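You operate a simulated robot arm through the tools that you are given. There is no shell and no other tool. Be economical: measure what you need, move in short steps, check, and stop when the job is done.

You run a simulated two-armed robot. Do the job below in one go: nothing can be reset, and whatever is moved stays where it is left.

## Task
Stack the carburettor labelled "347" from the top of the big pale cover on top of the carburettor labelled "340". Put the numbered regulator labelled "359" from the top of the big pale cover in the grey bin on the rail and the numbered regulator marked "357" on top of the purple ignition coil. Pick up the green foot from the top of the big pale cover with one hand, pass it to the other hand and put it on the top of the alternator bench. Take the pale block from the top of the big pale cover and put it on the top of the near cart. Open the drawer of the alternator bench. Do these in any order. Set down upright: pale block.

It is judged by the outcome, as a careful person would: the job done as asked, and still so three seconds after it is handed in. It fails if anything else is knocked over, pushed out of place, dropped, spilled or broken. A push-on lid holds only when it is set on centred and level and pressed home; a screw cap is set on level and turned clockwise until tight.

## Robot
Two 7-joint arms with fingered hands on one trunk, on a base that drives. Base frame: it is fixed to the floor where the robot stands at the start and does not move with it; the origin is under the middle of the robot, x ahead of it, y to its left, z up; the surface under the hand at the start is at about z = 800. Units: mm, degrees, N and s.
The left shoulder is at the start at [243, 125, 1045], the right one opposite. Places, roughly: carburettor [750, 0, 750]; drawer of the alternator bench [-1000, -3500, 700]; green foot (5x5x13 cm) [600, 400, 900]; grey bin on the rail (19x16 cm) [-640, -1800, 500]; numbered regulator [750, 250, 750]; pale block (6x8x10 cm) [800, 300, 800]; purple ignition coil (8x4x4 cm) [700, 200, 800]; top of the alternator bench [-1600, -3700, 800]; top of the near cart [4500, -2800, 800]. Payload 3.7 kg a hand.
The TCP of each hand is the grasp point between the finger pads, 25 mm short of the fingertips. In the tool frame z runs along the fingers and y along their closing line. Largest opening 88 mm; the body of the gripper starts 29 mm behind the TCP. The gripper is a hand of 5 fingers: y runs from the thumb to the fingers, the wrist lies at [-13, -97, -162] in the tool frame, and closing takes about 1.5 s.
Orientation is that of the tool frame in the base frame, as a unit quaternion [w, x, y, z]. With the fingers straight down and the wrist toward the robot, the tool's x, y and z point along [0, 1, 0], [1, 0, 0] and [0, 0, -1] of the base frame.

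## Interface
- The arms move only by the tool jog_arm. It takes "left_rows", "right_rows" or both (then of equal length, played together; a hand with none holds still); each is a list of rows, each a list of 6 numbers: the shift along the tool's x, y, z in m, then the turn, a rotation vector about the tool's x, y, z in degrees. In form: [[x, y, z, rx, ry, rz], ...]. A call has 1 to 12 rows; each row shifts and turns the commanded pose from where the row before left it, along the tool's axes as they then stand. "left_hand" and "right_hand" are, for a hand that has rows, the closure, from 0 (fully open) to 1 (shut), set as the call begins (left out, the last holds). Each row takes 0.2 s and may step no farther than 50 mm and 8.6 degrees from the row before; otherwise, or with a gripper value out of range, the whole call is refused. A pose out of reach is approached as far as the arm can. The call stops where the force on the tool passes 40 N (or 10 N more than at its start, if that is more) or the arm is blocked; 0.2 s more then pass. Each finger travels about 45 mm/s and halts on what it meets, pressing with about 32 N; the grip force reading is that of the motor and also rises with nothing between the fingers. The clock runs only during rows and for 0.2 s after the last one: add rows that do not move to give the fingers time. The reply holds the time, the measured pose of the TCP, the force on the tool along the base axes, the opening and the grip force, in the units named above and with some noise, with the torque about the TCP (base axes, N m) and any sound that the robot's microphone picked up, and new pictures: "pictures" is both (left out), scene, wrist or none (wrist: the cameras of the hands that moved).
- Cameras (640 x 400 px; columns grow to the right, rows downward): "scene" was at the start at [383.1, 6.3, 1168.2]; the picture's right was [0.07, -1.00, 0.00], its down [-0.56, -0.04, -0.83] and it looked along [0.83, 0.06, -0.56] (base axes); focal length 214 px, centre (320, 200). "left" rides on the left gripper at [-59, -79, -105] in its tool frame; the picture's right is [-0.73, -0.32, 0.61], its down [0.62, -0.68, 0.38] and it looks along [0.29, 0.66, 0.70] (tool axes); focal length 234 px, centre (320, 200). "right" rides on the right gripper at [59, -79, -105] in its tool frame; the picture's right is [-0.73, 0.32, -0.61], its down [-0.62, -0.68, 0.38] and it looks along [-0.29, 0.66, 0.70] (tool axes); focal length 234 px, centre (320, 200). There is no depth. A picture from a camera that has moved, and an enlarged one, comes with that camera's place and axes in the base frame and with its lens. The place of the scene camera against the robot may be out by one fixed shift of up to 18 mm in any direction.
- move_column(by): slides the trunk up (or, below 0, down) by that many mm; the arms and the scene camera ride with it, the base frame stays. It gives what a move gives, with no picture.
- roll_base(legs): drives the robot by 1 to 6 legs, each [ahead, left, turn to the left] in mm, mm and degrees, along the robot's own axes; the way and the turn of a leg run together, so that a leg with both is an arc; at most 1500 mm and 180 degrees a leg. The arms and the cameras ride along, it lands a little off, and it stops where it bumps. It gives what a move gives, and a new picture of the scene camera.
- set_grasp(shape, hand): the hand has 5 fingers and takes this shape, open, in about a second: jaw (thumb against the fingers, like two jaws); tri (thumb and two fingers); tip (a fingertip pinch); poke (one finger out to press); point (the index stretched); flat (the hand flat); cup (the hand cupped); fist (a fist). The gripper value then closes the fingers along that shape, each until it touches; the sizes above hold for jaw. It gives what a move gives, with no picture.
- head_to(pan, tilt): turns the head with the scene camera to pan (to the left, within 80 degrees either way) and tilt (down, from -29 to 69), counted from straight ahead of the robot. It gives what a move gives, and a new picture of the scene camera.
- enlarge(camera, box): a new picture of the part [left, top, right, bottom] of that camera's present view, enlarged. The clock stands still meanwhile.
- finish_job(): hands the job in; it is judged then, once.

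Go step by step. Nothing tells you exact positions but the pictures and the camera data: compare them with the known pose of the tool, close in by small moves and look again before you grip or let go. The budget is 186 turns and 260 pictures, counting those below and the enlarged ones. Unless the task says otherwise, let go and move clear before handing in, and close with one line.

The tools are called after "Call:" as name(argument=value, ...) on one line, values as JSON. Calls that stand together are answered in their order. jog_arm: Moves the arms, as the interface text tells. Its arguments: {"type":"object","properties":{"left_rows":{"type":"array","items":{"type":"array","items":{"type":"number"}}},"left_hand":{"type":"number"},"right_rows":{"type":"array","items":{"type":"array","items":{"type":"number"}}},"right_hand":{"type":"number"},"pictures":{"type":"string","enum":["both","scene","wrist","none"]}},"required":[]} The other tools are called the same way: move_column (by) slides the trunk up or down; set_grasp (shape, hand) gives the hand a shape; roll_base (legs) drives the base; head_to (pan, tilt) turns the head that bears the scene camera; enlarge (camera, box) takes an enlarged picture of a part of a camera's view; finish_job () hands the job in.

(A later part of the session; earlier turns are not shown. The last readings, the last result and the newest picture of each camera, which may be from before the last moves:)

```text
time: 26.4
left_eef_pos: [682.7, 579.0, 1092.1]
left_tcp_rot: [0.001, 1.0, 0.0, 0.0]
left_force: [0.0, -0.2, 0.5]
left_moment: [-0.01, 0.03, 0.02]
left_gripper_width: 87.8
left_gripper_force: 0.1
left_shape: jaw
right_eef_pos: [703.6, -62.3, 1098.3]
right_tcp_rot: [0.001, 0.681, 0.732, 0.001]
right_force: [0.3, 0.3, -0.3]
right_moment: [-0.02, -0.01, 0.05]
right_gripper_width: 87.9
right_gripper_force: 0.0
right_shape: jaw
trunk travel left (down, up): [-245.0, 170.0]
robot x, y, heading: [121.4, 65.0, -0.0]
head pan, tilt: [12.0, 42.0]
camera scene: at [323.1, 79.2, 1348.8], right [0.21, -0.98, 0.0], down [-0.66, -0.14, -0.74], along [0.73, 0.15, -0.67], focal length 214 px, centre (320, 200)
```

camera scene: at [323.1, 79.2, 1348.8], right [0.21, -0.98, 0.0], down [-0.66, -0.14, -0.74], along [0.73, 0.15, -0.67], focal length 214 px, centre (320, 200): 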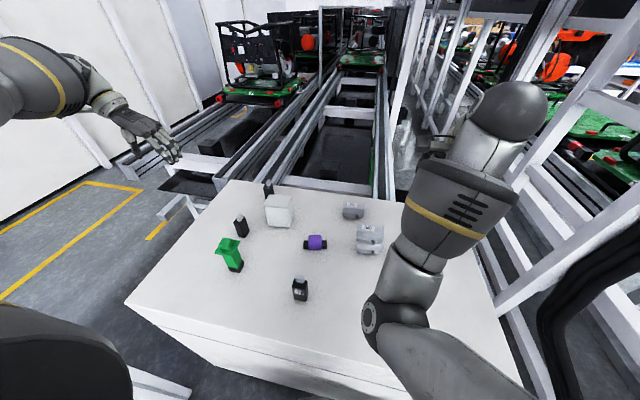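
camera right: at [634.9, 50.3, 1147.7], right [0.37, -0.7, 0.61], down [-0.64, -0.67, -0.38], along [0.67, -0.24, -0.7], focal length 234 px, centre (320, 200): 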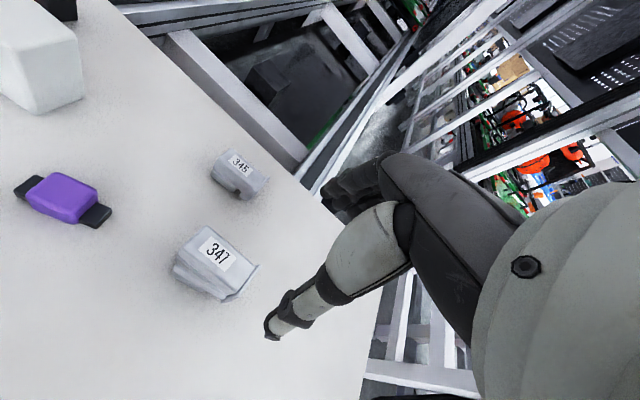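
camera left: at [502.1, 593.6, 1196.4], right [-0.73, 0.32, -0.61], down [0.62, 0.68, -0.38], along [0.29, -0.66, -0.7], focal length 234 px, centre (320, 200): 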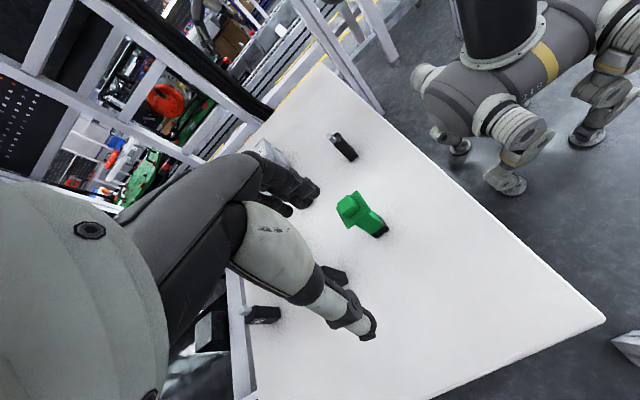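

Call:
jog_arm(left_rows=[[0, 0, 0, 0, 0, -8.2], [0, 0, 0, 0, 0, -8.2], [0, 0, 0, 0, 0, -8.2], [0, 0, 0, 0, 0, -8.2], [0, 0, 0, 0, 0, -8.2], [0, 0, 0, 0, 0, -8.2], [0, 0, 0, 0, 0, -8.2], [0, 0, 0, 0, 0, -8.2], [0, 0, 0, 0, 0, -8.2], [0, 0, 0, 0, 0, -8.2], [0, 0, 0, 0, 0, -8.0]], pictures="none")

Call:
jog_arm(left_rows=[[-0.03, 0.0325, -0.0, 0, 0, 0], [-0.03, 0.0325, 0.0, 0, 0, 0], [-0.03, 0.0325, 0.0, 0, 0, 0], [-0.031, 0.0325, 0.0, 0, 0, 0], [-0.031, 0.0325, 0.0, 0, 0, 0], [-0.031, 0.0325, 0.0, 0, 0, 0], [0, 0, 0.05, 0, 0, 0], [0, 0, 0.05, 0, 0, 0]], pictures="wrist")

```text
time: 28.9
left_eef_pos: [681.6, 577.6, 1092.5]
left_tcp_rot: [0.0, 0.706, 0.708, 0.0]
left_force: [-1.0, -0.7, 0.1]
left_moment: [0.03, -0.02, 0.0]
left_gripper_width: 87.7
left_gripper_force: 0.0
left_shape: jaw
right_eef_pos: [703.2, -61.9, 1099.0]
right_tcp_rot: [0.001, 0.682, 0.731, 0.001]
right_force: [-0.2, -0.3, -0.1]
right_moment: [0.0, 0.01, -0.01]
right_gripper_width: 87.7
right_gripper_force: 0.1
right_shape: jaw
trunk travel left (down, up): [-245.0, 170.0]
robot x, y, heading: [121.1, 62.5, 0.1]
head pan, tilt: [12.0, 42.0]
```

```text
time: 30.6
left_eef_pos: [875.8, 395.0, 992.2]
left_tcp_rot: [0.0, 0.707, 0.707, 0.0]
left_force: [-0.2, -0.2, 0.6]
left_moment: [-0.03, 0.02, 0.02]
left_gripper_width: 87.5
left_gripper_force: 0.0
left_shape: jaw
right_eef_pos: [703.9, -62.1, 1097.9]
right_tcp_rot: [0.0, 0.682, 0.732, -0.001]
right_force: [0.0, 1.1, -0.1]
right_moment: [-0.03, 0.0, 0.0]
right_gripper_width: 87.8
right_gripper_force: 0.0
right_shape: jaw
trunk travel left (down, up): [-245.0, 170.0]
robot x, y, heading: [120.0, 58.3, 0.1]
head pan, tilt: [12.0, 42.0]
camera left: at [798.1, 334.9, 1096.1], right [-0.32, -0.73, -0.61], down [-0.68, 0.62, -0.38], along [0.66, 0.29, -0.7], focal length 234 px, centre (320, 200)
```

left: 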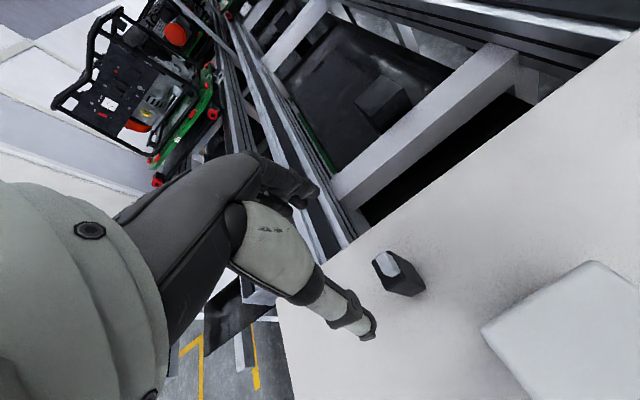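

Call:
enlarge(camera="left", box=[350, 230, 450, 310])

```text
5.00 times, centred on (400, 270) of left
camera zoom: at [798.1, 334.9, 1096.1], right [-0.32, -0.73, -0.61], down [-0.68, 0.62, -0.38], along [0.66, 0.29, -0.7], focal length 1171 px, centre (-80, -150)
```

zoom: 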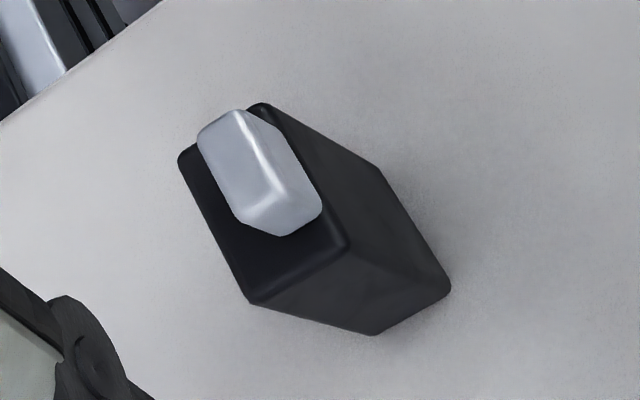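

357 stands at about (882,396), body top ~866, nub top ~880. I lower to grip it at TCP z≈856, staying clear of the block.

Call:
jog_arm(left_rows=[[0.001, 0.0055, 0.036, 0, 0, 0], [0, 0, 0.04, 0, 0, 0], [0, 0, 0.04, 0, 0, 0], [0, 0, 0.02, 0, 0, 0], [0, 0, 0, 0, 0, 0]], pictures="wrist")

```text
time: 31.9
left_eef_pos: [854.1, 405.4, 917.7]
left_tcp_rot: [0.0, 0.707, 0.707, 0.0]
left_force: [0.4, 0.7, -0.4]
left_moment: [-0.01, 0.01, 0.04]
left_gripper_width: 87.6
left_gripper_force: 0.1
left_shape: jaw
left hand out of reach, approached as far as the arm can: row 1, 2, 3, 4
right_eef_pos: [703.0, -62.0, 1098.9]
right_tcp_rot: [0.0, 0.682, 0.732, 0.001]
right_force: [0.6, -0.3, -0.1]
right_moment: [0.02, 0.0, 0.01]
right_gripper_width: 87.7
right_gripper_force: 0.0
right_shape: jaw
trunk travel left (down, up): [-245.0, 170.0]
robot x, y, heading: [119.8, 63.5, 0.0]
head pan, tilt: [12.0, 42.0]
camera left: at [776.1, 346.8, 1024.1], right [-0.32, -0.73, -0.61], down [-0.68, 0.62, -0.38], along [0.66, 0.29, -0.7], focal length 234 px, centre (320, 200)
```

left: 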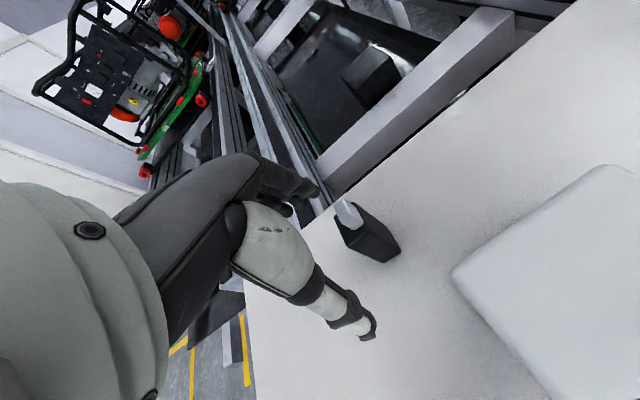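

Out of reach from here; I raise the hand, then lower the trunk partly (it leans forward), which extends the reach.

Call:
jog_arm(left_rows=[[0, 0, -0.045, 0, 0, 0], [0, 0, -0.045, 0, 0, 0], [0, 0, -0.045, 0, 0, 0]], pictures="none")

Call:
move_column(by=-100)

Call:
jog_arm(left_rows=[[0, 0.01, 0, 0, 0, 0], [0, 0, 0, 0, 0, 0]], pictures="wrist")

```text
time: 32.6
left_eef_pos: [852.6, 405.8, 1057.7]
left_tcp_rot: [-0.001, 0.707, 0.707, 0.0]
left_force: [-1.0, -0.4, -0.2]
left_moment: [-0.03, -0.01, 0.04]
left_gripper_width: 87.8
left_gripper_force: 0.1
left_shape: jaw
right_eef_pos: [702.9, -61.9, 1100.1]
right_tcp_rot: [0.001, 0.681, 0.732, 0.001]
right_force: [-0.1, 0.2, 0.3]
right_moment: [-0.05, -0.01, 0.02]
right_gripper_width: 87.7
right_gripper_force: 0.1
right_shape: jaw
trunk travel left (down, up): [-245.0, 170.0]
robot x, y, heading: [123.6, 63.3, 0.0]
head pan, tilt: [12.0, 42.0]
```

```text
time: 34.0
left_eef_pos: [845.1, 405.8, 974.1]
left_tcp_rot: [0.008, 0.707, 0.707, 0.009]
left_force: [-0.2, 0.2, 0.1]
left_moment: [0.02, -0.04, 0.01]
left_gripper_width: 87.5
left_gripper_force: 0.1
left_shape: jaw
right_eef_pos: [726.9, -61.9, 885.1]
right_tcp_rot: [-0.092, 0.676, 0.726, -0.084]
right_force: [0.2, 0.2, 0.1]
right_moment: [-0.02, -0.01, -0.01]
right_gripper_width: 87.8
right_gripper_force: 0.1
right_shape: jaw
trunk travel left (down, up): [-145.0, 270.0]
robot x, y, heading: [121.7, 61.5, -0.3]
head pan, tilt: [12.0, 42.0]
```

```text
time: 34.6
left_eef_pos: [854.6, 406.5, 973.6]
left_tcp_rot: [0.007, 0.707, 0.707, 0.009]
left_force: [-0.2, 0.0, 0.2]
left_moment: [-0.01, -0.01, 0.01]
left_gripper_width: 87.7
left_gripper_force: 0.0
left_shape: jaw
right_eef_pos: [727.0, -61.8, 885.8]
right_tcp_rot: [-0.089, 0.676, 0.726, -0.084]
right_force: [-0.2, 0.9, 0.4]
right_moment: [-0.03, -0.04, -0.01]
right_gripper_width: 87.7
right_gripper_force: 0.2
right_shape: jaw
trunk travel left (down, up): [-145.0, 270.0]
robot x, y, heading: [122.5, 60.0, 0.1]
head pan, tilt: [12.0, 42.0]
camera left: at [773.7, 346.6, 1076.7], right [-0.31, -0.73, -0.61], down [-0.67, 0.62, -0.4], along [0.67, 0.29, -0.68], focal length 234 px, centre (320, 200)
```

left: 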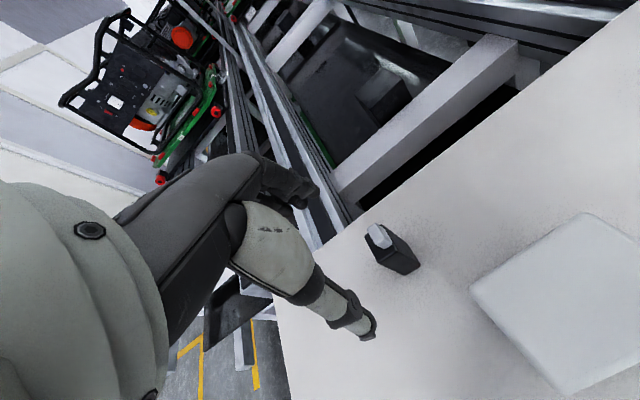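

The right hand dipped and tilted as the trunk lowered; check the stack at once.

Call:
enlarge(camera="scene", box=[0, 0, 640, 400])

```text
1.00 times, centred on (320, 200) of scene (not enlarged: the box is as wide or as high as the picture)
camera zoom: at [412.8, 78.4, 1246.6], right [0.21, -0.98, 0.0], down [-0.65, -0.14, -0.75], along [0.73, 0.15, -0.66], focal length 214 px, centre (320, 200)
```

zoom: 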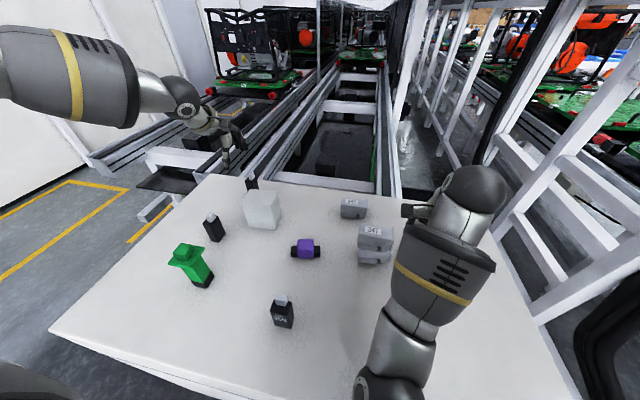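

Call:
jog_arm(right_rows=[[-0.005, 0, -0.048, 0, 0, 0], [-0.02, -0.01, -0.04, 0, 0, 0], [-0.03, -0.02, -0.03, -7, 0, 0], [-0.03, -0.03, -0.02, -7, 0, 0], [-0.02, -0.03, 0, 0, 0, 0]], left_rows=[[0, 0, 0, 0, 0, 0], [0, 0, 0, 0, 0, 0], [0, 0, 0, 0, 0, 0], [0, 0, 0, 0, 0, 0], [0, 0, 0, 0, 0, 0]], pictures="scene")

```text
time: 35.8
left_eef_pos: [862.7, 406.3, 955.7]
left_tcp_rot: [-0.001, 0.707, 0.707, -0.001]
left_force: [0.3, -0.4, 0.7]
left_moment: [-0.03, -0.01, -0.03]
left_gripper_width: 87.7
left_gripper_force: 0.0
left_shape: jaw
right_eef_pos: [736.7, -169.8, 926.5]
right_tcp_rot: [-0.023, 0.683, 0.73, -0.011]
right_force: [-0.1, 0.3, 0.4]
right_moment: [-0.01, -0.03, 0.01]
right_gripper_width: 87.7
right_gripper_force: 0.1
right_shape: jaw
right hand out of reach, approached as far as the arm can: row 1, 2, 4, 5
trunk travel left (down, up): [-145.0, 270.0]
robot x, y, heading: [124.4, 59.1, -0.2]
head pan, tilt: [12.0, 42.0]
camera scene: at [428.1, 78.6, 1239.3], right [0.21, -0.98, 0.0], down [-0.65, -0.14, -0.74], along [0.73, 0.15, -0.67], focal length 214 px, centre (320, 200)
```

scene: 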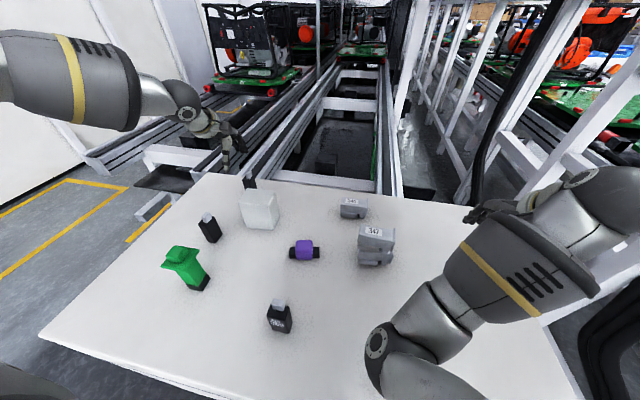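

Stack is intact and the right hand clear. Now lower the left hand onto 357.

Call:
jog_arm(left_rows=[[-0.0103, 0.019, 0.02, 0, 0, 0], [0, 0, 0.04, 0, 0, 0], [0, 0, 0.038, 0, 0, 0], [0, 0, 0, 0, 0, 0]], pictures="wrist")

Call:
enlarge(camera="left", box=[240, 150, 440, 350])

```text
time: 36.8
left_eef_pos: [881.9, 395.5, 858.1]
left_tcp_rot: [0.0, 0.708, 0.707, 0.0]
left_force: [0.0, 0.1, -0.4]
left_moment: [0.01, 0.0, 0.01]
left_gripper_width: 87.8
left_gripper_force: 0.0
left_shape: jaw
right_eef_pos: [737.1, -168.5, 927.3]
right_tcp_rot: [-0.022, 0.682, 0.731, -0.01]
right_force: [0.3, -0.6, 0.2]
right_moment: [-0.03, 0.0, 0.03]
right_gripper_width: 87.7
right_gripper_force: 0.0
right_shape: jaw
trunk travel left (down, up): [-145.0, 270.0]
robot x, y, heading: [122.0, 61.1, -0.1]
head pan, tilt: [12.0, 42.0]
camera left: at [803.8, 335.6, 963.9], right [-0.32, -0.73, -0.61], down [-0.68, 0.62, -0.38], along [0.66, 0.29, -0.7], focal length 234 px, centre (320, 200)
```

left: 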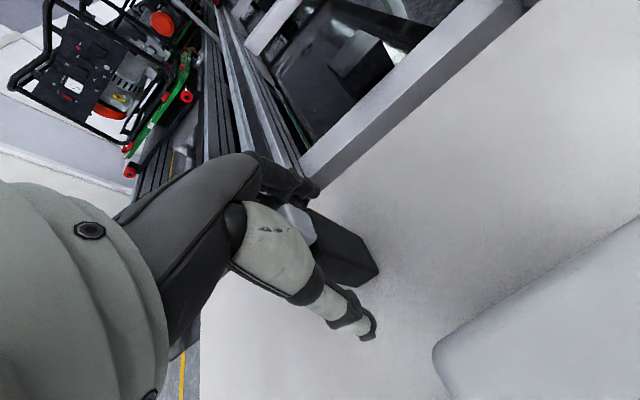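

```text
2.00 times, centred on (340, 250) of left
camera zoom: at [803.8, 335.6, 963.9], right [-0.32, -0.73, -0.61], down [-0.68, 0.62, -0.38], along [0.66, 0.29, -0.7], focal length 468 px, centre (280, 100)
```

zoom: 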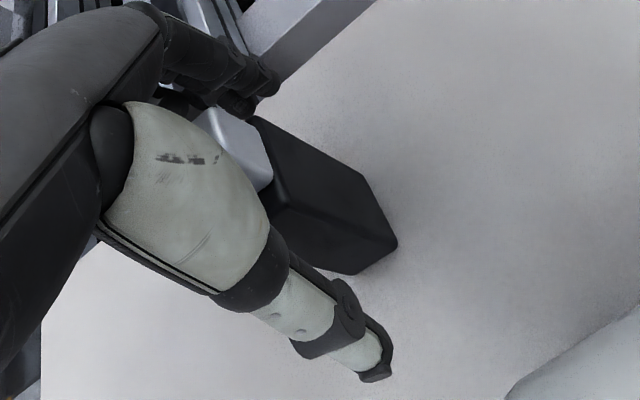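

Between the fingers; close.

Call:
jog_arm(left_rows=[[0, 0, 0, 0, 0, 0], [0, 0, 0, 0, 0, 0], [0, 0, 0, 0, 0, 0], [0, 0, 0, 0, 0, 0], [0, 0, 0, 0, 0, 0], [0, 0, 0, 0, 0, 0], [0, 0, 0, 0, 0, 0]], left_hand=1, pictures="none")

Call:
jog_arm(left_rows=[[0, 0, -0.03, 0, 0, 0], [0, 0, -0.03, 0, 0, 0], [0, 0, -0.03, 0, 0, 0], [0, 0, -0.03, 0, 0, 0]], pictures="wrist")

```text
time: 38.4
left_eef_pos: [881.8, 395.1, 858.9]
left_tcp_rot: [0.0, 0.707, 0.707, 0.0]
left_force: [-1.8, -0.7, -0.4]
left_moment: [0.0, 0.01, 0.01]
left_gripper_width: 28.9
left_gripper_force: 32.2
left_shape: jaw
right_eef_pos: [738.2, -169.2, 926.7]
right_tcp_rot: [-0.023, 0.683, 0.73, -0.012]
right_force: [-0.1, -0.5, -0.6]
right_moment: [0.02, -0.05, -0.04]
right_gripper_width: 87.6
right_gripper_force: 0.0
right_shape: jaw
trunk travel left (down, up): [-145.0, 270.0]
robot x, y, heading: [120.3, 67.9, 0.0]
head pan, tilt: [12.0, 42.0]
```

```text
time: 39.4
left_eef_pos: [883.4, 394.6, 977.9]
left_tcp_rot: [0.001, 0.707, 0.708, 0.0]
left_force: [0.7, -0.1, -1.0]
left_moment: [-0.04, -0.01, -0.01]
left_gripper_width: 28.8
left_gripper_force: 32.0
left_shape: jaw
right_eef_pos: [736.5, -169.4, 927.3]
right_tcp_rot: [-0.022, 0.682, 0.731, -0.011]
right_force: [-1.0, 0.0, 0.1]
right_moment: [0.03, -0.01, -0.01]
right_gripper_width: 87.7
right_gripper_force: 0.1
right_shape: jaw
trunk travel left (down, up): [-145.0, 270.0]
robot x, y, heading: [122.1, 62.2, 0.0]
head pan, tilt: [12.0, 42.0]
camera left: at [805.4, 335.9, 1082.2], right [-0.32, -0.73, -0.61], down [-0.68, 0.62, -0.38], along [0.66, 0.29, -0.7], focal length 234 px, centre (320, 200)
```

left: 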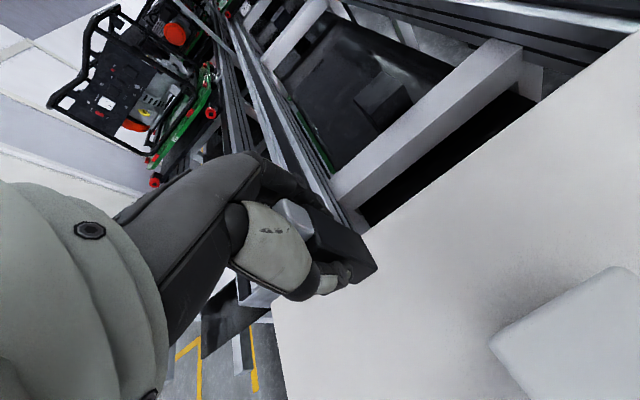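

Call:
jog_arm(left_rows=[[0, 0, -0.035, 0, 0, 0], [-0.0329, -0.0262, 0, 0, 0, 0], [-0.0329, -0.0262, 0, 0, 0, 0], [-0.0329, -0.0262, 0, 0, 0, 0], [-0.0329, -0.0262, 0, 0, 0, 0], [-0.0329, -0.0262, 0, 0, 0, 0], [-0.0329, -0.0262, 0, 0, 0, 0], [-0.0329, -0.0262, 0, 0, 0, 0]], pictures="wrist")

Call:
enlarge(camera="left", box=[320, 200, 480, 320])

Call:
enlarge(camera="scene", box=[220, 160, 380, 270])

```text
time: 41.2
left_eef_pos: [700.6, 162.3, 1010.9]
left_tcp_rot: [0.0, 0.706, 0.708, 0.001]
left_force: [0.0, -0.3, -2.4]
left_moment: [0.02, -0.02, 0.02]
left_gripper_width: 29.0
left_gripper_force: 32.3
left_shape: jaw
right_eef_pos: [737.1, -169.6, 927.6]
right_tcp_rot: [-0.022, 0.683, 0.73, -0.011]
right_force: [-0.1, -0.8, -0.6]
right_moment: [0.03, 0.03, 0.03]
right_gripper_width: 88.0
right_gripper_force: 0.1
right_shape: jaw
trunk travel left (down, up): [-145.0, 270.0]
robot x, y, heading: [122.4, 56.7, -0.0]
head pan, tilt: [12.0, 42.0]
camera left: at [621.5, 103.2, 1115.4], right [-0.32, -0.73, -0.61], down [-0.68, 0.62, -0.38], along [0.66, 0.29, -0.7], focal length 234 px, centre (320, 200)
```

left: 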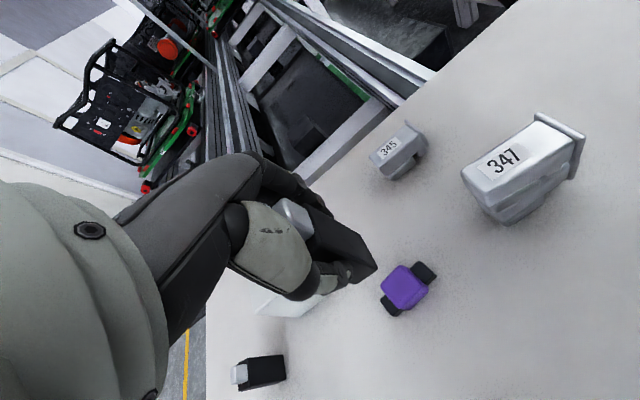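

```text
3.33 times, centred on (400, 260) of left
camera zoom: at [621.5, 103.2, 1115.4], right [-0.32, -0.73, -0.61], down [-0.68, 0.62, -0.38], along [0.66, 0.29, -0.7], focal length 781 px, centre (53, 0)
```

zoom: 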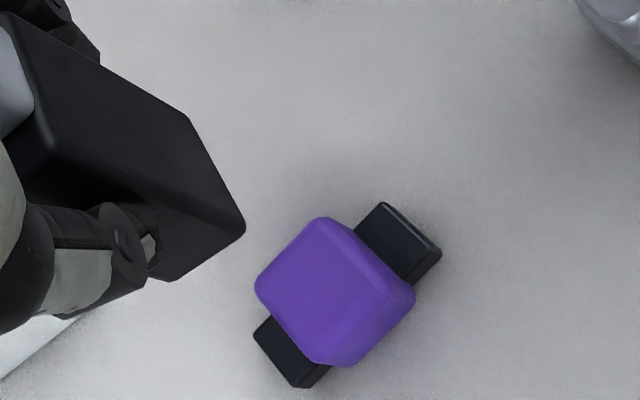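

```text
3.64 times, centred on (300, 215) of scene
camera zoom: at [428.1, 78.8, 1239.4], right [0.21, -0.98, 0.0], down [-0.65, -0.14, -0.74], along [0.73, 0.15, -0.67], focal length 780 px, centre (393, 146)
```

zoom: 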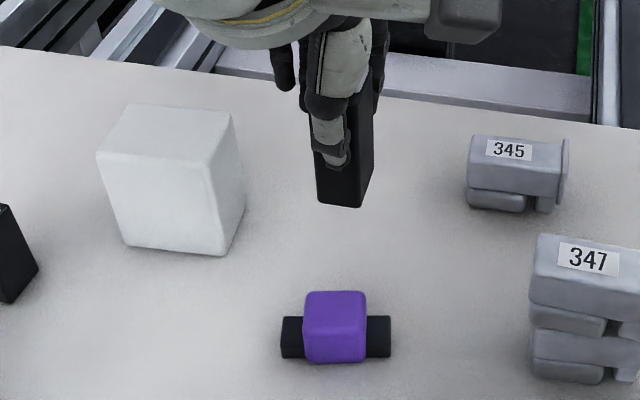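

The coil's purple top centres near (703,174), top z≈836, yawed ~12°. I align above it and lower part-way to recheck.

Call:
jog_arm(left_rows=[[0.0117, 0.0015, 0.02, 0, 0, -6], [0, 0, 0.03, 0, 0, -6], [0, 0, 0.03, 0, 0, 0], [0, 0, 0, 0, 0, 0]], pictures="wrist")

Call:
enlarge(camera="left", box=[280, 180, 440, 300])

Call:
enlarge(camera="scene", box=[240, 180, 360, 280])

```text
time: 42.2
left_eef_pos: [700.1, 176.1, 932.4]
left_tcp_rot: [0.001, 0.629, 0.778, 0.001]
left_force: [-0.8, -0.5, -2.1]
left_moment: [-0.04, -0.04, -0.05]
left_gripper_width: 28.8
left_gripper_force: 31.9
left_shape: jaw
right_eef_pos: [737.4, -169.9, 926.6]
right_tcp_rot: [-0.021, 0.683, 0.73, -0.011]
right_force: [-0.7, -0.3, 0.2]
right_moment: [0.02, 0.02, -0.02]
right_gripper_width: 87.8
right_gripper_force: 0.0
right_shape: jaw
trunk travel left (down, up): [-145.0, 270.0]
robot x, y, heading: [125.0, 59.3, 0.1]
head pan, tilt: [12.0, 42.0]
camera left: at [636.1, 101.0, 1036.9], right [-0.16, -0.78, -0.61], down [-0.8, 0.47, -0.38], along [0.58, 0.42, -0.7], focal length 234 px, centre (320, 200)
```

left: 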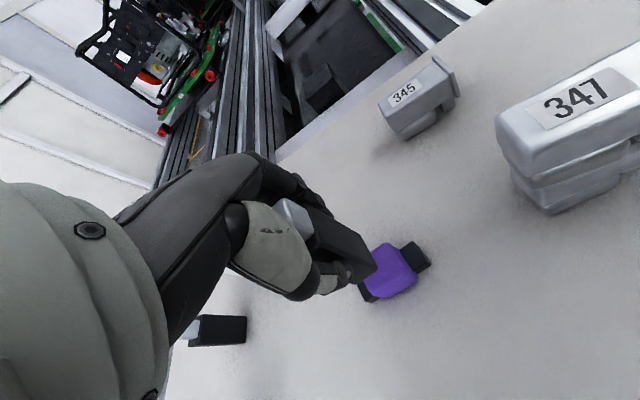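

```text
3.33 times, centred on (360, 240) of left
camera zoom: at [636.1, 101.0, 1036.9], right [-0.16, -0.78, -0.61], down [-0.8, 0.47, -0.38], along [0.58, 0.42, -0.7], focal length 781 px, centre (187, 67)
```

zoom: 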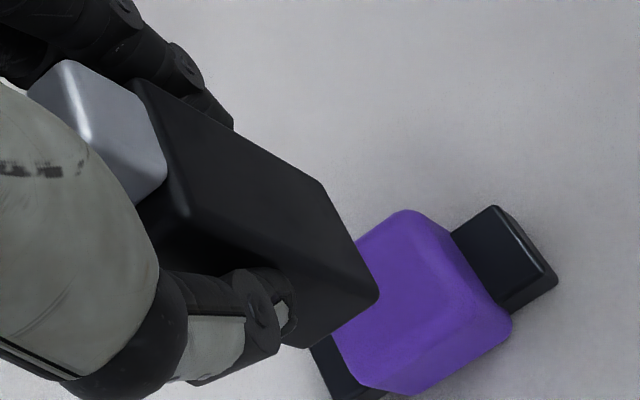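

```text
4.00 times, centred on (300, 230) of scene
camera zoom: at [427.3, 78.7, 1239.7], right [0.21, -0.98, 0.0], down [-0.65, -0.14, -0.74], along [0.73, 0.15, -0.67], focal length 858 px, centre (400, 80)
```

zoom: 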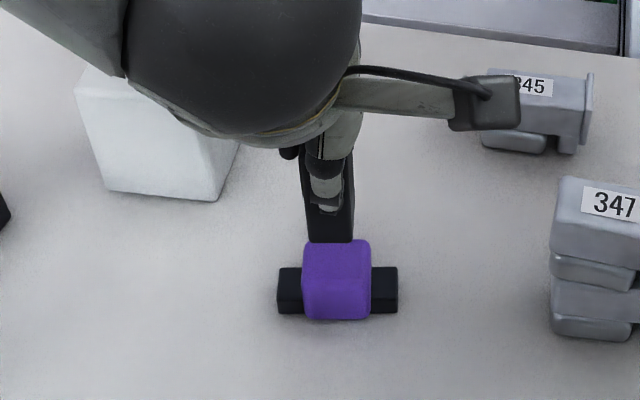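

Call:
jog_arm(left_rows=[[-0.0014, 0.0018, 0.014, 0, 0, 0], [0, 0, 0.012, 0, 0, 0], [0, 0, 0.002, 0, 0, 0], [0, 0, 0, 0, 0, 0]], pictures="wrist")

Call:
enlarge(camera="left", box=[280, 180, 440, 300])

Call:
enlarge(camera="scene", box=[240, 180, 360, 280])

```text
time: 43.2
left_eef_pos: [702.3, 174.6, 905.8]
left_tcp_rot: [0.0, 0.629, 0.777, 0.0]
left_force: [-0.4, -0.1, -1.2]
left_moment: [0.01, 0.01, -0.02]
left_gripper_width: 28.9
left_gripper_force: 32.0
left_shape: jaw
right_eef_pos: [737.5, -168.4, 927.1]
right_tcp_rot: [-0.022, 0.683, 0.73, -0.012]
right_force: [-0.4, -0.1, 0.7]
right_moment: [0.0, 0.0, -0.02]
right_gripper_width: 87.8
right_gripper_force: 0.1
right_shape: jaw
trunk travel left (down, up): [-145.0, 270.0]
robot x, y, heading: [120.4, 59.3, 0.0]
head pan, tilt: [12.0, 42.0]
camera left: at [638.2, 101.0, 1009.7], right [-0.16, -0.78, -0.61], down [-0.8, 0.47, -0.38], along [0.58, 0.42, -0.7], focal length 234 px, centre (320, 200)
```

left: 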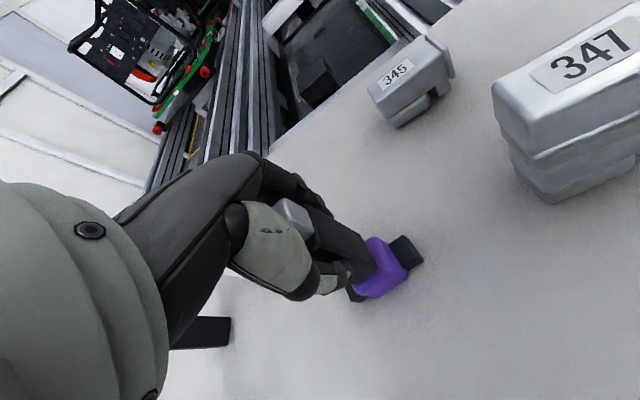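

```text
3.33 times, centred on (360, 240) of left
camera zoom: at [638.2, 101.0, 1009.7], right [-0.16, -0.78, -0.61], down [-0.8, 0.47, -0.38], along [0.58, 0.42, -0.7], focal length 781 px, centre (187, 67)
```

zoom: 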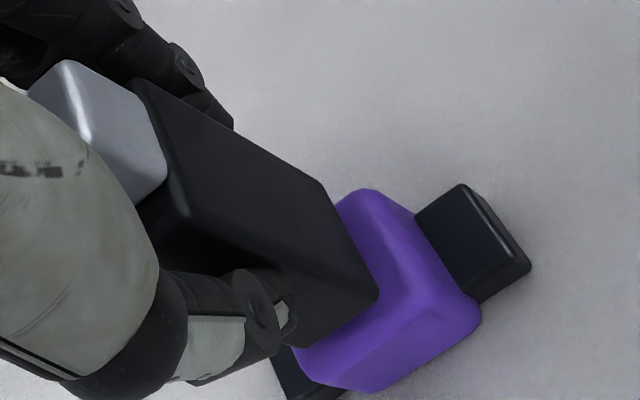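

```text
4.00 times, centred on (300, 230) of scene
camera zoom: at [427.7, 78.7, 1239.5], right [0.21, -0.98, 0.0], down [-0.65, -0.14, -0.74], along [0.73, 0.15, -0.67], focal length 858 px, centre (400, 80)
```

zoom: 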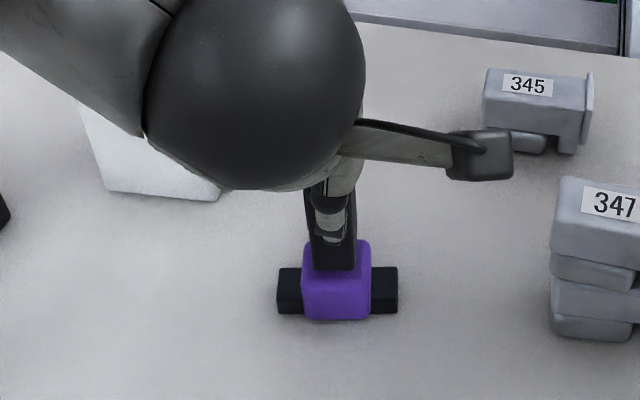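

Yaw and y match; shift ~2.5 mm forward and lower to contact.

Call:
jog_arm(left_rows=[[-0.0003, 0.0025, 0.003, 0, 0, 0], [0, 0, 0.002, 0, 0, 0], [0, 0, 0.002, 0, 0, 0], [0, 0, 0.0015, 0, 0, 0], [0, 0, 0, 0, 0, 0]], pictures="none")

Call:
enlarge(camera="left", box=[280, 180, 440, 300])

```text
time: 44.4
left_eef_pos: [704.9, 175.6, 897.9]
left_tcp_rot: [0.0, 0.629, 0.777, 0.0]
left_force: [0.9, -0.5, -1.3]
left_moment: [-0.05, 0.01, -0.04]
left_gripper_width: 28.9
left_gripper_force: 32.1
left_shape: jaw
right_eef_pos: [738.6, -169.2, 926.7]
right_tcp_rot: [-0.022, 0.683, 0.73, -0.012]
right_force: [0.0, -0.7, 0.0]
right_moment: [-0.01, -0.02, 0.02]
right_gripper_width: 87.7
right_gripper_force: 0.1
right_shape: jaw
trunk travel left (down, up): [-145.0, 270.0]
robot x, y, heading: [124.7, 61.4, -0.1]
head pan, tilt: [12.0, 42.0]
```

```text
3.33 times, centred on (360, 240) of left
camera zoom: at [640.8, 101.0, 1001.5], right [-0.16, -0.78, -0.61], down [-0.8, 0.47, -0.38], along [0.58, 0.42, -0.7], focal length 781 px, centre (187, 67)
```

zoom: 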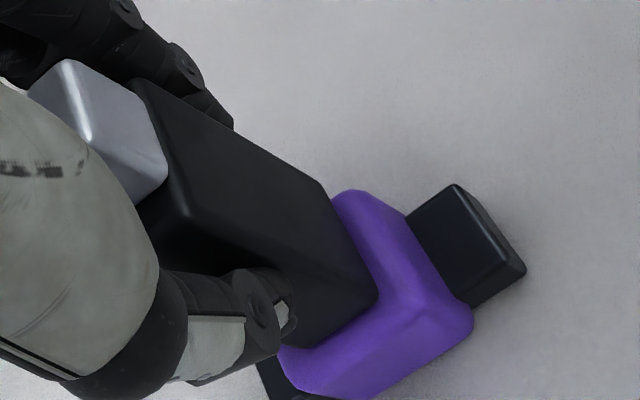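

Call:
jog_arm(left_rows=[[0, 0, 0.0015, 0, 0, 0], [0, 0, 0.0015, 0, 0, 0], [0, 0, 0.0015, 0, 0, 0], [0, 0, 0, 0, 0, 0]], pictures="none")

Call:
enlarge(camera="left", box=[280, 180, 440, 300])

```text
time: 45.4
left_eef_pos: [704.5, 175.1, 896.1]
left_tcp_rot: [0.002, 0.629, 0.777, 0.002]
left_force: [-1.1, -1.2, 18.8]
left_moment: [0.01, -0.09, -0.05]
left_gripper_width: 29.5
left_gripper_force: 32.2
left_shape: jaw
right_eef_pos: [735.8, -168.4, 928.1]
right_tcp_rot: [-0.022, 0.683, 0.73, -0.01]
right_force: [0.0, 0.5, -0.2]
right_moment: [0.01, -0.01, 0.0]
right_gripper_width: 87.7
right_gripper_force: 0.1
right_shape: jaw
trunk travel left (down, up): [-145.0, 270.0]
robot x, y, heading: [120.3, 62.8, 0.2]
head pan, tilt: [12.0, 42.0]
```

```text
3.33 times, centred on (360, 240) of left
camera zoom: at [639.7, 101.2, 999.4], right [-0.16, -0.78, -0.61], down [-0.79, 0.47, -0.39], along [0.59, 0.42, -0.69], focal length 781 px, centre (187, 67)
```

zoom: 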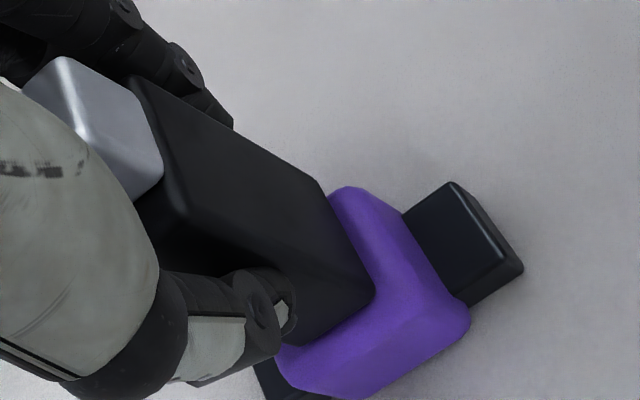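

In contact and centred. Relax slightly, release, and rise.

Call:
jog_arm(left_rows=[[0, 0, -0.002, 0, 0, 0], [0, 0, 0, 0, 0, 0]], pictures="none")

Call:
jog_arm(left_rows=[[0, 0, 0, 0, 0, 0], [0, 0, 0, 0, 0, 0], [0, 0, 0, 0, 0, 0], [0, 0, 0, 0, 0, 0], [0, 0, 0, 0, 0, 0], [0, 0, 0, 0, 0, 0], [0, 0, 0, 0, 0, 0], [0, 0, -0.03, 0, 0, 0], [0, 0, -0.04, 0, 0, 0], [0, 0, -0.04, 0, 0, 0]], left_hand=0, pictures="both")

```text
time: 46.0
left_eef_pos: [704.9, 176.2, 896.4]
left_tcp_rot: [0.001, 0.629, 0.777, 0.0]
left_force: [0.8, -2.4, 16.0]
left_moment: [-0.01, -0.18, -0.03]
left_gripper_width: 29.8
left_gripper_force: 31.8
left_shape: jaw
right_eef_pos: [735.2, -170.5, 928.1]
right_tcp_rot: [-0.021, 0.683, 0.73, -0.01]
right_force: [-0.3, -0.1, -0.3]
right_moment: [0.03, 0.01, -0.02]
right_gripper_width: 87.7
right_gripper_force: 0.0
right_shape: jaw
trunk travel left (down, up): [-145.0, 270.0]
robot x, y, heading: [122.4, 60.8, 0.0]
head pan, tilt: [12.0, 42.0]
```

```text
time: 48.2
left_eef_pos: [705.9, 177.9, 1002.8]
left_tcp_rot: [0.0, 0.629, 0.777, 0.0]
left_force: [0.1, 0.4, -0.2]
left_moment: [0.05, 0.0, 0.03]
left_gripper_width: 87.7
left_gripper_force: 0.1
left_shape: jaw
right_eef_pos: [736.2, -169.4, 928.6]
right_tcp_rot: [-0.022, 0.683, 0.73, -0.01]
right_force: [0.1, 0.9, -0.1]
right_moment: [-0.01, -0.03, 0.01]
right_gripper_width: 87.5
right_gripper_force: 0.0
right_shape: jaw
trunk travel left (down, up): [-145.0, 270.0]
robot x, y, heading: [122.0, 64.1, 0.1]
head pan, tilt: [12.0, 42.0]
camera scene: at [426.5, 78.5, 1240.0], right [0.21, -0.98, 0.0], down [-0.65, -0.14, -0.74], along [0.73, 0.15, -0.67], focal length 214 px, centre (320, 200)
camera left: at [640.5, 101.7, 1107.8], right [-0.16, -0.78, -0.61], down [-0.8, 0.47, -0.38], along [0.58, 0.42, -0.7], focal length 234 px, centre (320, 200)
```

scene: 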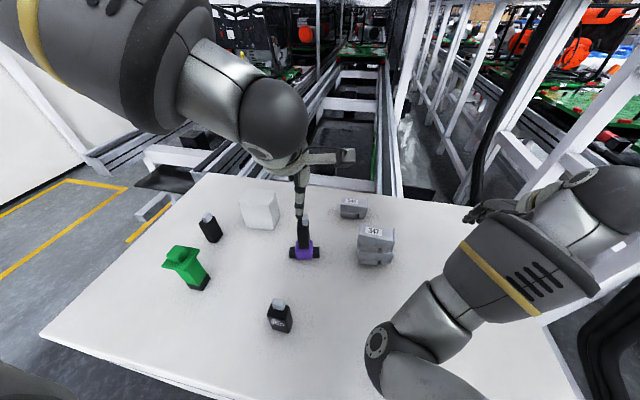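
left: 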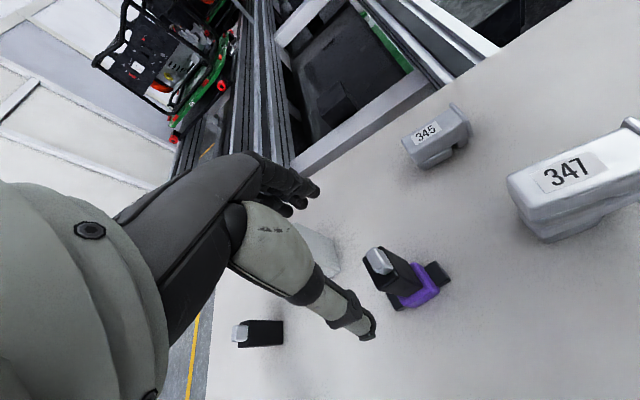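

357 stands on the coil. Now study the green foot's shape for picking and handover.

Call:
enlarge(camera="scene", box=[140, 220, 240, 310])

Call:
jog_arm(left_rows=[[0.03, -0.03, -0.02, 0, 0, 6], [0.03, -0.03, 0, 0, 0, 6], [0.03, -0.03, 0, 0, 0, 0], [0.03, -0.03, 0, 0, 0, 0], [0.03, -0.0, 0, 0, 0, 0]], pictures="wrist")

```text
4.44 times, centred on (190, 265) of scene
camera zoom: at [426.5, 78.5, 1240.0], right [0.21, -0.98, 0.0], down [-0.65, -0.14, -0.74], along [0.73, 0.15, -0.67], focal length 953 px, centre (898, -89)
```

zoom: 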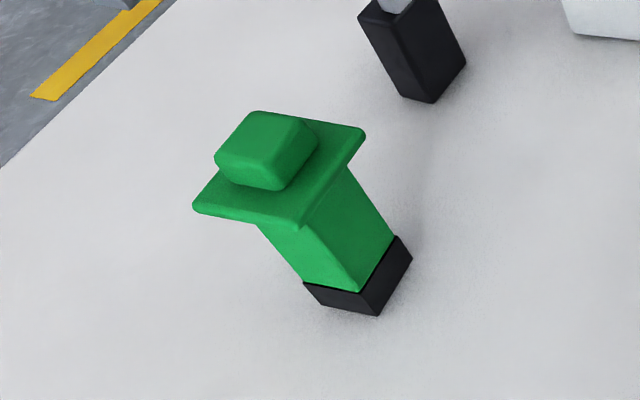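

```text
time: 49.4
left_eef_pos: [640.9, 322.1, 1045.7]
left_tcp_rot: [0.0, 0.707, 0.708, 0.0]
left_force: [-0.4, 0.2, -0.2]
left_moment: [-0.02, 0.0, -0.02]
left_gripper_width: 87.8
left_gripper_force: 0.0
left_shape: jaw
left hand out of reach, approached as far as the arm can: row 2, 3, 4
right_eef_pos: [736.7, -169.6, 926.6]
right_tcp_rot: [-0.023, 0.683, 0.73, -0.011]
right_force: [0.9, -0.2, -0.2]
right_moment: [0.04, 0.02, -0.02]
right_gripper_width: 87.8
right_gripper_force: 0.0
right_shape: jaw
trunk travel left (down, up): [-145.0, 270.0]
robot x, y, heading: [125.2, 63.6, 0.0]
head pan, tilt: [12.0, 42.0]
camera left: at [564.3, 262.7, 1150.5], right [-0.32, -0.73, -0.61], down [-0.68, 0.62, -0.38], along [0.66, 0.29, -0.7], focal length 234 px, centre (320, 200)
```

left: 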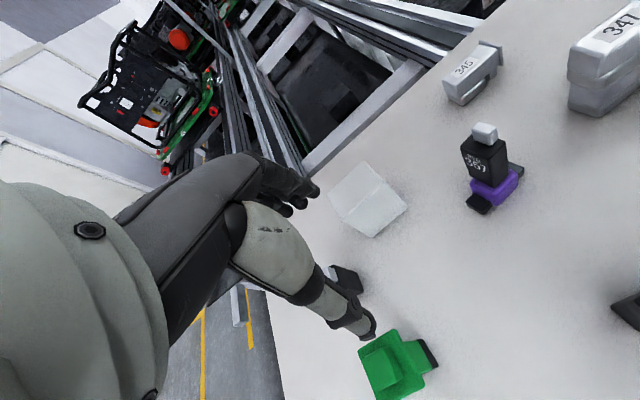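

The foot has a ~50 mm plate under a top knob and a ~37 mm column. Plan: left hand grips the plate from above, right hand takes the column from the side. Move left hand over the foot.

Call:
jog_arm(left_rows=[[0.0165, -0.015, 0, 0, 0, 0], [0.0165, -0.015, 0, 0, 0, 0], [0.0165, -0.012, 0, 0, 0, 0]], pictures="wrist")

Call:
enlarge(camera="left", box=[320, 240, 480, 340])

```text
time: 50.2
left_eef_pos: [607.1, 374.2, 1050.7]
left_tcp_rot: [-0.001, 0.708, 0.707, -0.001]
left_force: [-0.2, 1.4, -0.4]
left_moment: [-0.02, 0.01, 0.02]
left_gripper_width: 87.7
left_gripper_force: 0.0
left_shape: jaw
left hand out of reach, approached as far as the arm can: row 2
right_eef_pos: [737.7, -168.5, 927.4]
right_tcp_rot: [-0.022, 0.683, 0.73, -0.01]
right_force: [0.7, -0.7, 0.9]
right_moment: [-0.02, -0.01, -0.03]
right_gripper_width: 87.5
right_gripper_force: 0.0
right_shape: jaw
trunk travel left (down, up): [-145.0, 270.0]
robot x, y, heading: [123.3, 62.6, 0.0]
head pan, tilt: [12.0, 42.0]
camera left: at [528.4, 315.2, 1155.0], right [-0.32, -0.73, -0.61], down [-0.68, 0.62, -0.38], along [0.66, 0.29, -0.7], focal length 234 px, centre (320, 200)
```

left: 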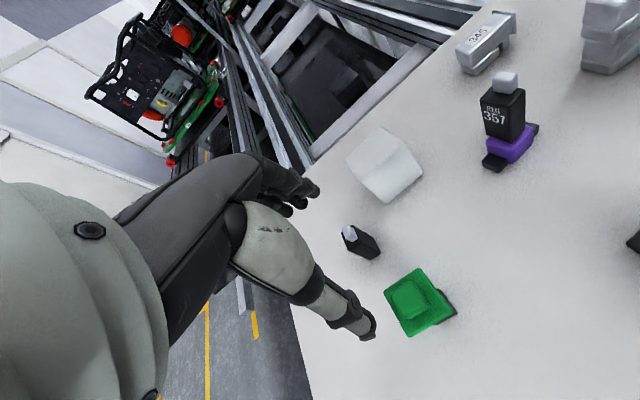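

```text
4.00 times, centred on (400, 290) of left
camera zoom: at [528.4, 315.2, 1155.0], right [-0.32, -0.73, -0.61], down [-0.68, 0.62, -0.38], along [0.66, 0.29, -0.7], focal length 937 px, centre (0, -160)
```

zoom: 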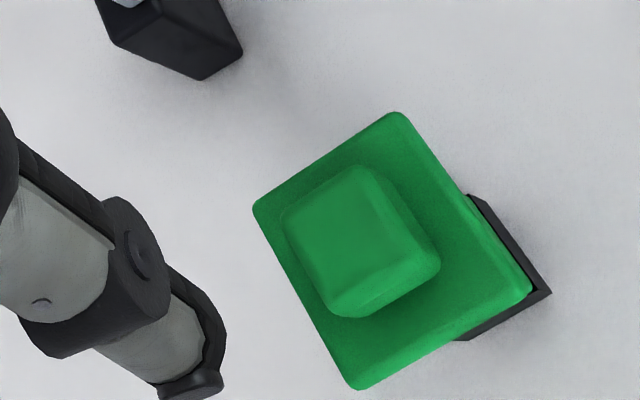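

Call:
jog_arm(left_rows=[[0.005, -0.02, 0.03, 0, 0, 0], [0, 0, 0.04, 0, 0, 0], [0, 0, 0.045, 0, 0, 0], [0, 0, 0, 0, 0, 0]], pictures="wrist")

Call:
enlarge(camera="left", box=[280, 180, 480, 340])

Call:
enlarge(camera="scene", box=[140, 200, 260, 310])

```text
time: 51.2
left_eef_pos: [611.3, 396.8, 939.6]
left_tcp_rot: [-0.001, 0.707, 0.707, -0.002]
left_force: [0.7, -0.1, 0.4]
left_moment: [0.01, -0.01, 0.0]
left_gripper_width: 87.7
left_gripper_force: 0.1
left_shape: jaw
left hand out of reach, approached as far as the arm can: row 1, 2
right_eef_pos: [736.8, -169.0, 926.0]
right_tcp_rot: [-0.023, 0.683, 0.73, -0.012]
right_force: [0.2, 0.0, -0.2]
right_moment: [0.03, 0.01, 0.0]
right_gripper_width: 87.8
right_gripper_force: 0.0
right_shape: jaw
trunk travel left (down, up): [-145.0, 270.0]
robot x, y, heading: [122.5, 60.8, -0.2]
head pan, tilt: [12.0, 42.0]
camera left: at [533.5, 336.9, 1044.3], right [-0.32, -0.73, -0.61], down [-0.68, 0.62, -0.38], along [0.66, 0.29, -0.7], focal length 234 px, centre (320, 200)
```

left: 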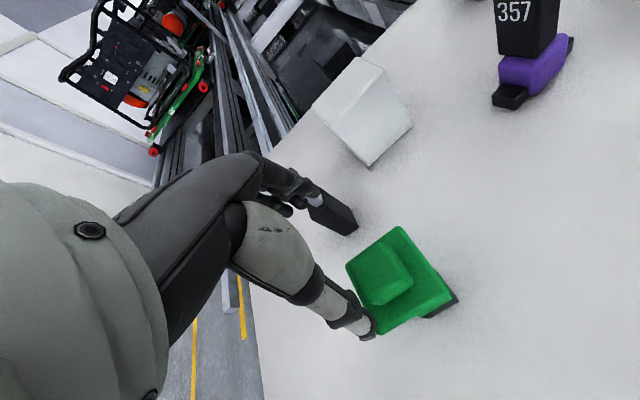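

```text
2.50 times, centred on (380, 260) of left
camera zoom: at [533.5, 336.9, 1044.3], right [-0.32, -0.73, -0.61], down [-0.68, 0.62, -0.38], along [0.66, 0.29, -0.7], focal length 585 px, centre (170, 50)
```

zoom: 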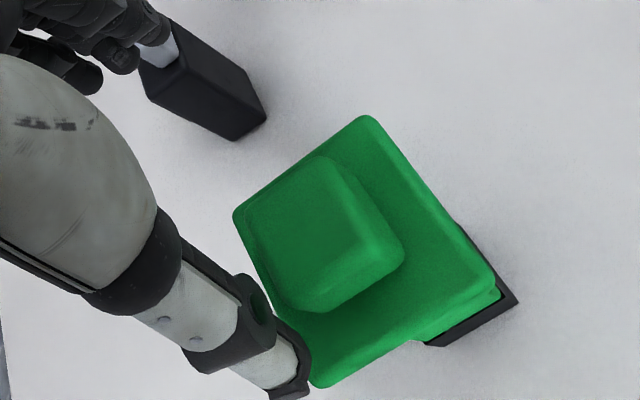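

```text
3.64 times, centred on (200, 255) of scene
camera zoom: at [427.6, 78.7, 1239.6], right [0.21, -0.98, 0.0], down [-0.65, -0.14, -0.74], along [0.73, 0.15, -0.67], focal length 780 px, centre (756, 0)
```

zoom: 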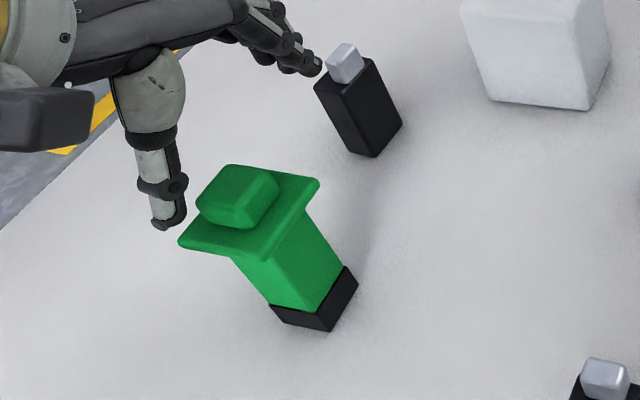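

The hand is at its inner reach limit, so I raise both hands and back the base off ~110 mm.

Call:
jog_arm(left_rows=[[0, 0, -0.04, 0, 0, 0], [0, 0, -0.04, 0, 0, 0]], right_rows=[[0, 0, -0.04, 0, 0, 0], [0, 0, -0.04, 0, 0, 0]], pictures="none")

Call:
roll_base(legs=[[-120, 0, 0]])

```text
time: 51.8
left_eef_pos: [611.2, 395.6, 1021.0]
left_tcp_rot: [0.0, 0.707, 0.707, 0.0]
left_force: [0.1, 0.3, 0.1]
left_moment: [0.02, 0.0, 0.03]
left_gripper_width: 87.7
left_gripper_force: 0.0
left_shape: jaw
right_eef_pos: [773.2, -185.1, 967.1]
right_tcp_rot: [-0.023, 0.684, 0.729, -0.012]
right_force: [-1.0, 0.6, 0.1]
right_moment: [-0.02, -0.03, -0.05]
right_gripper_width: 87.9
right_gripper_force: 0.1
right_shape: jaw
right hand out of reach, approached as far as the arm can: row 1, 2
trunk travel left (down, up): [-145.0, 270.0]
robot x, y, heading: [123.6, 58.7, 0.0]
head pan, tilt: [12.0, 42.0]
```

```text
time: 53.0
left_eef_pos: [492.3, 395.7, 1020.2]
left_tcp_rot: [0.001, 0.708, 0.706, 0.0]
left_force: [0.7, -0.6, 0.0]
left_moment: [-0.02, -0.03, -0.02]
left_gripper_width: 87.7
left_gripper_force: 0.1
left_shape: jaw
right_eef_pos: [657.3, -185.5, 968.0]
right_tcp_rot: [-0.023, 0.684, 0.729, -0.012]
right_force: [-0.8, -0.1, 0.2]
right_moment: [-0.02, 0.01, -0.01]
right_gripper_width: 87.8
right_gripper_force: 0.0
right_shape: jaw
trunk travel left (down, up): [-145.0, 270.0]
robot x, y, heading: [8.2, 62.9, -0.2]
head pan, tilt: [12.0, 42.0]
camera scene: at [310.0, 78.2, 1239.8], right [0.21, -0.98, 0.0], down [-0.65, -0.14, -0.74], along [0.73, 0.15, -0.67], focal length 214 px, centre (320, 200)
```

scene: 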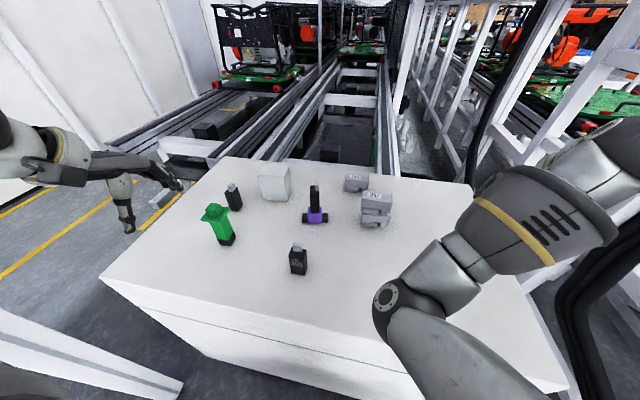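

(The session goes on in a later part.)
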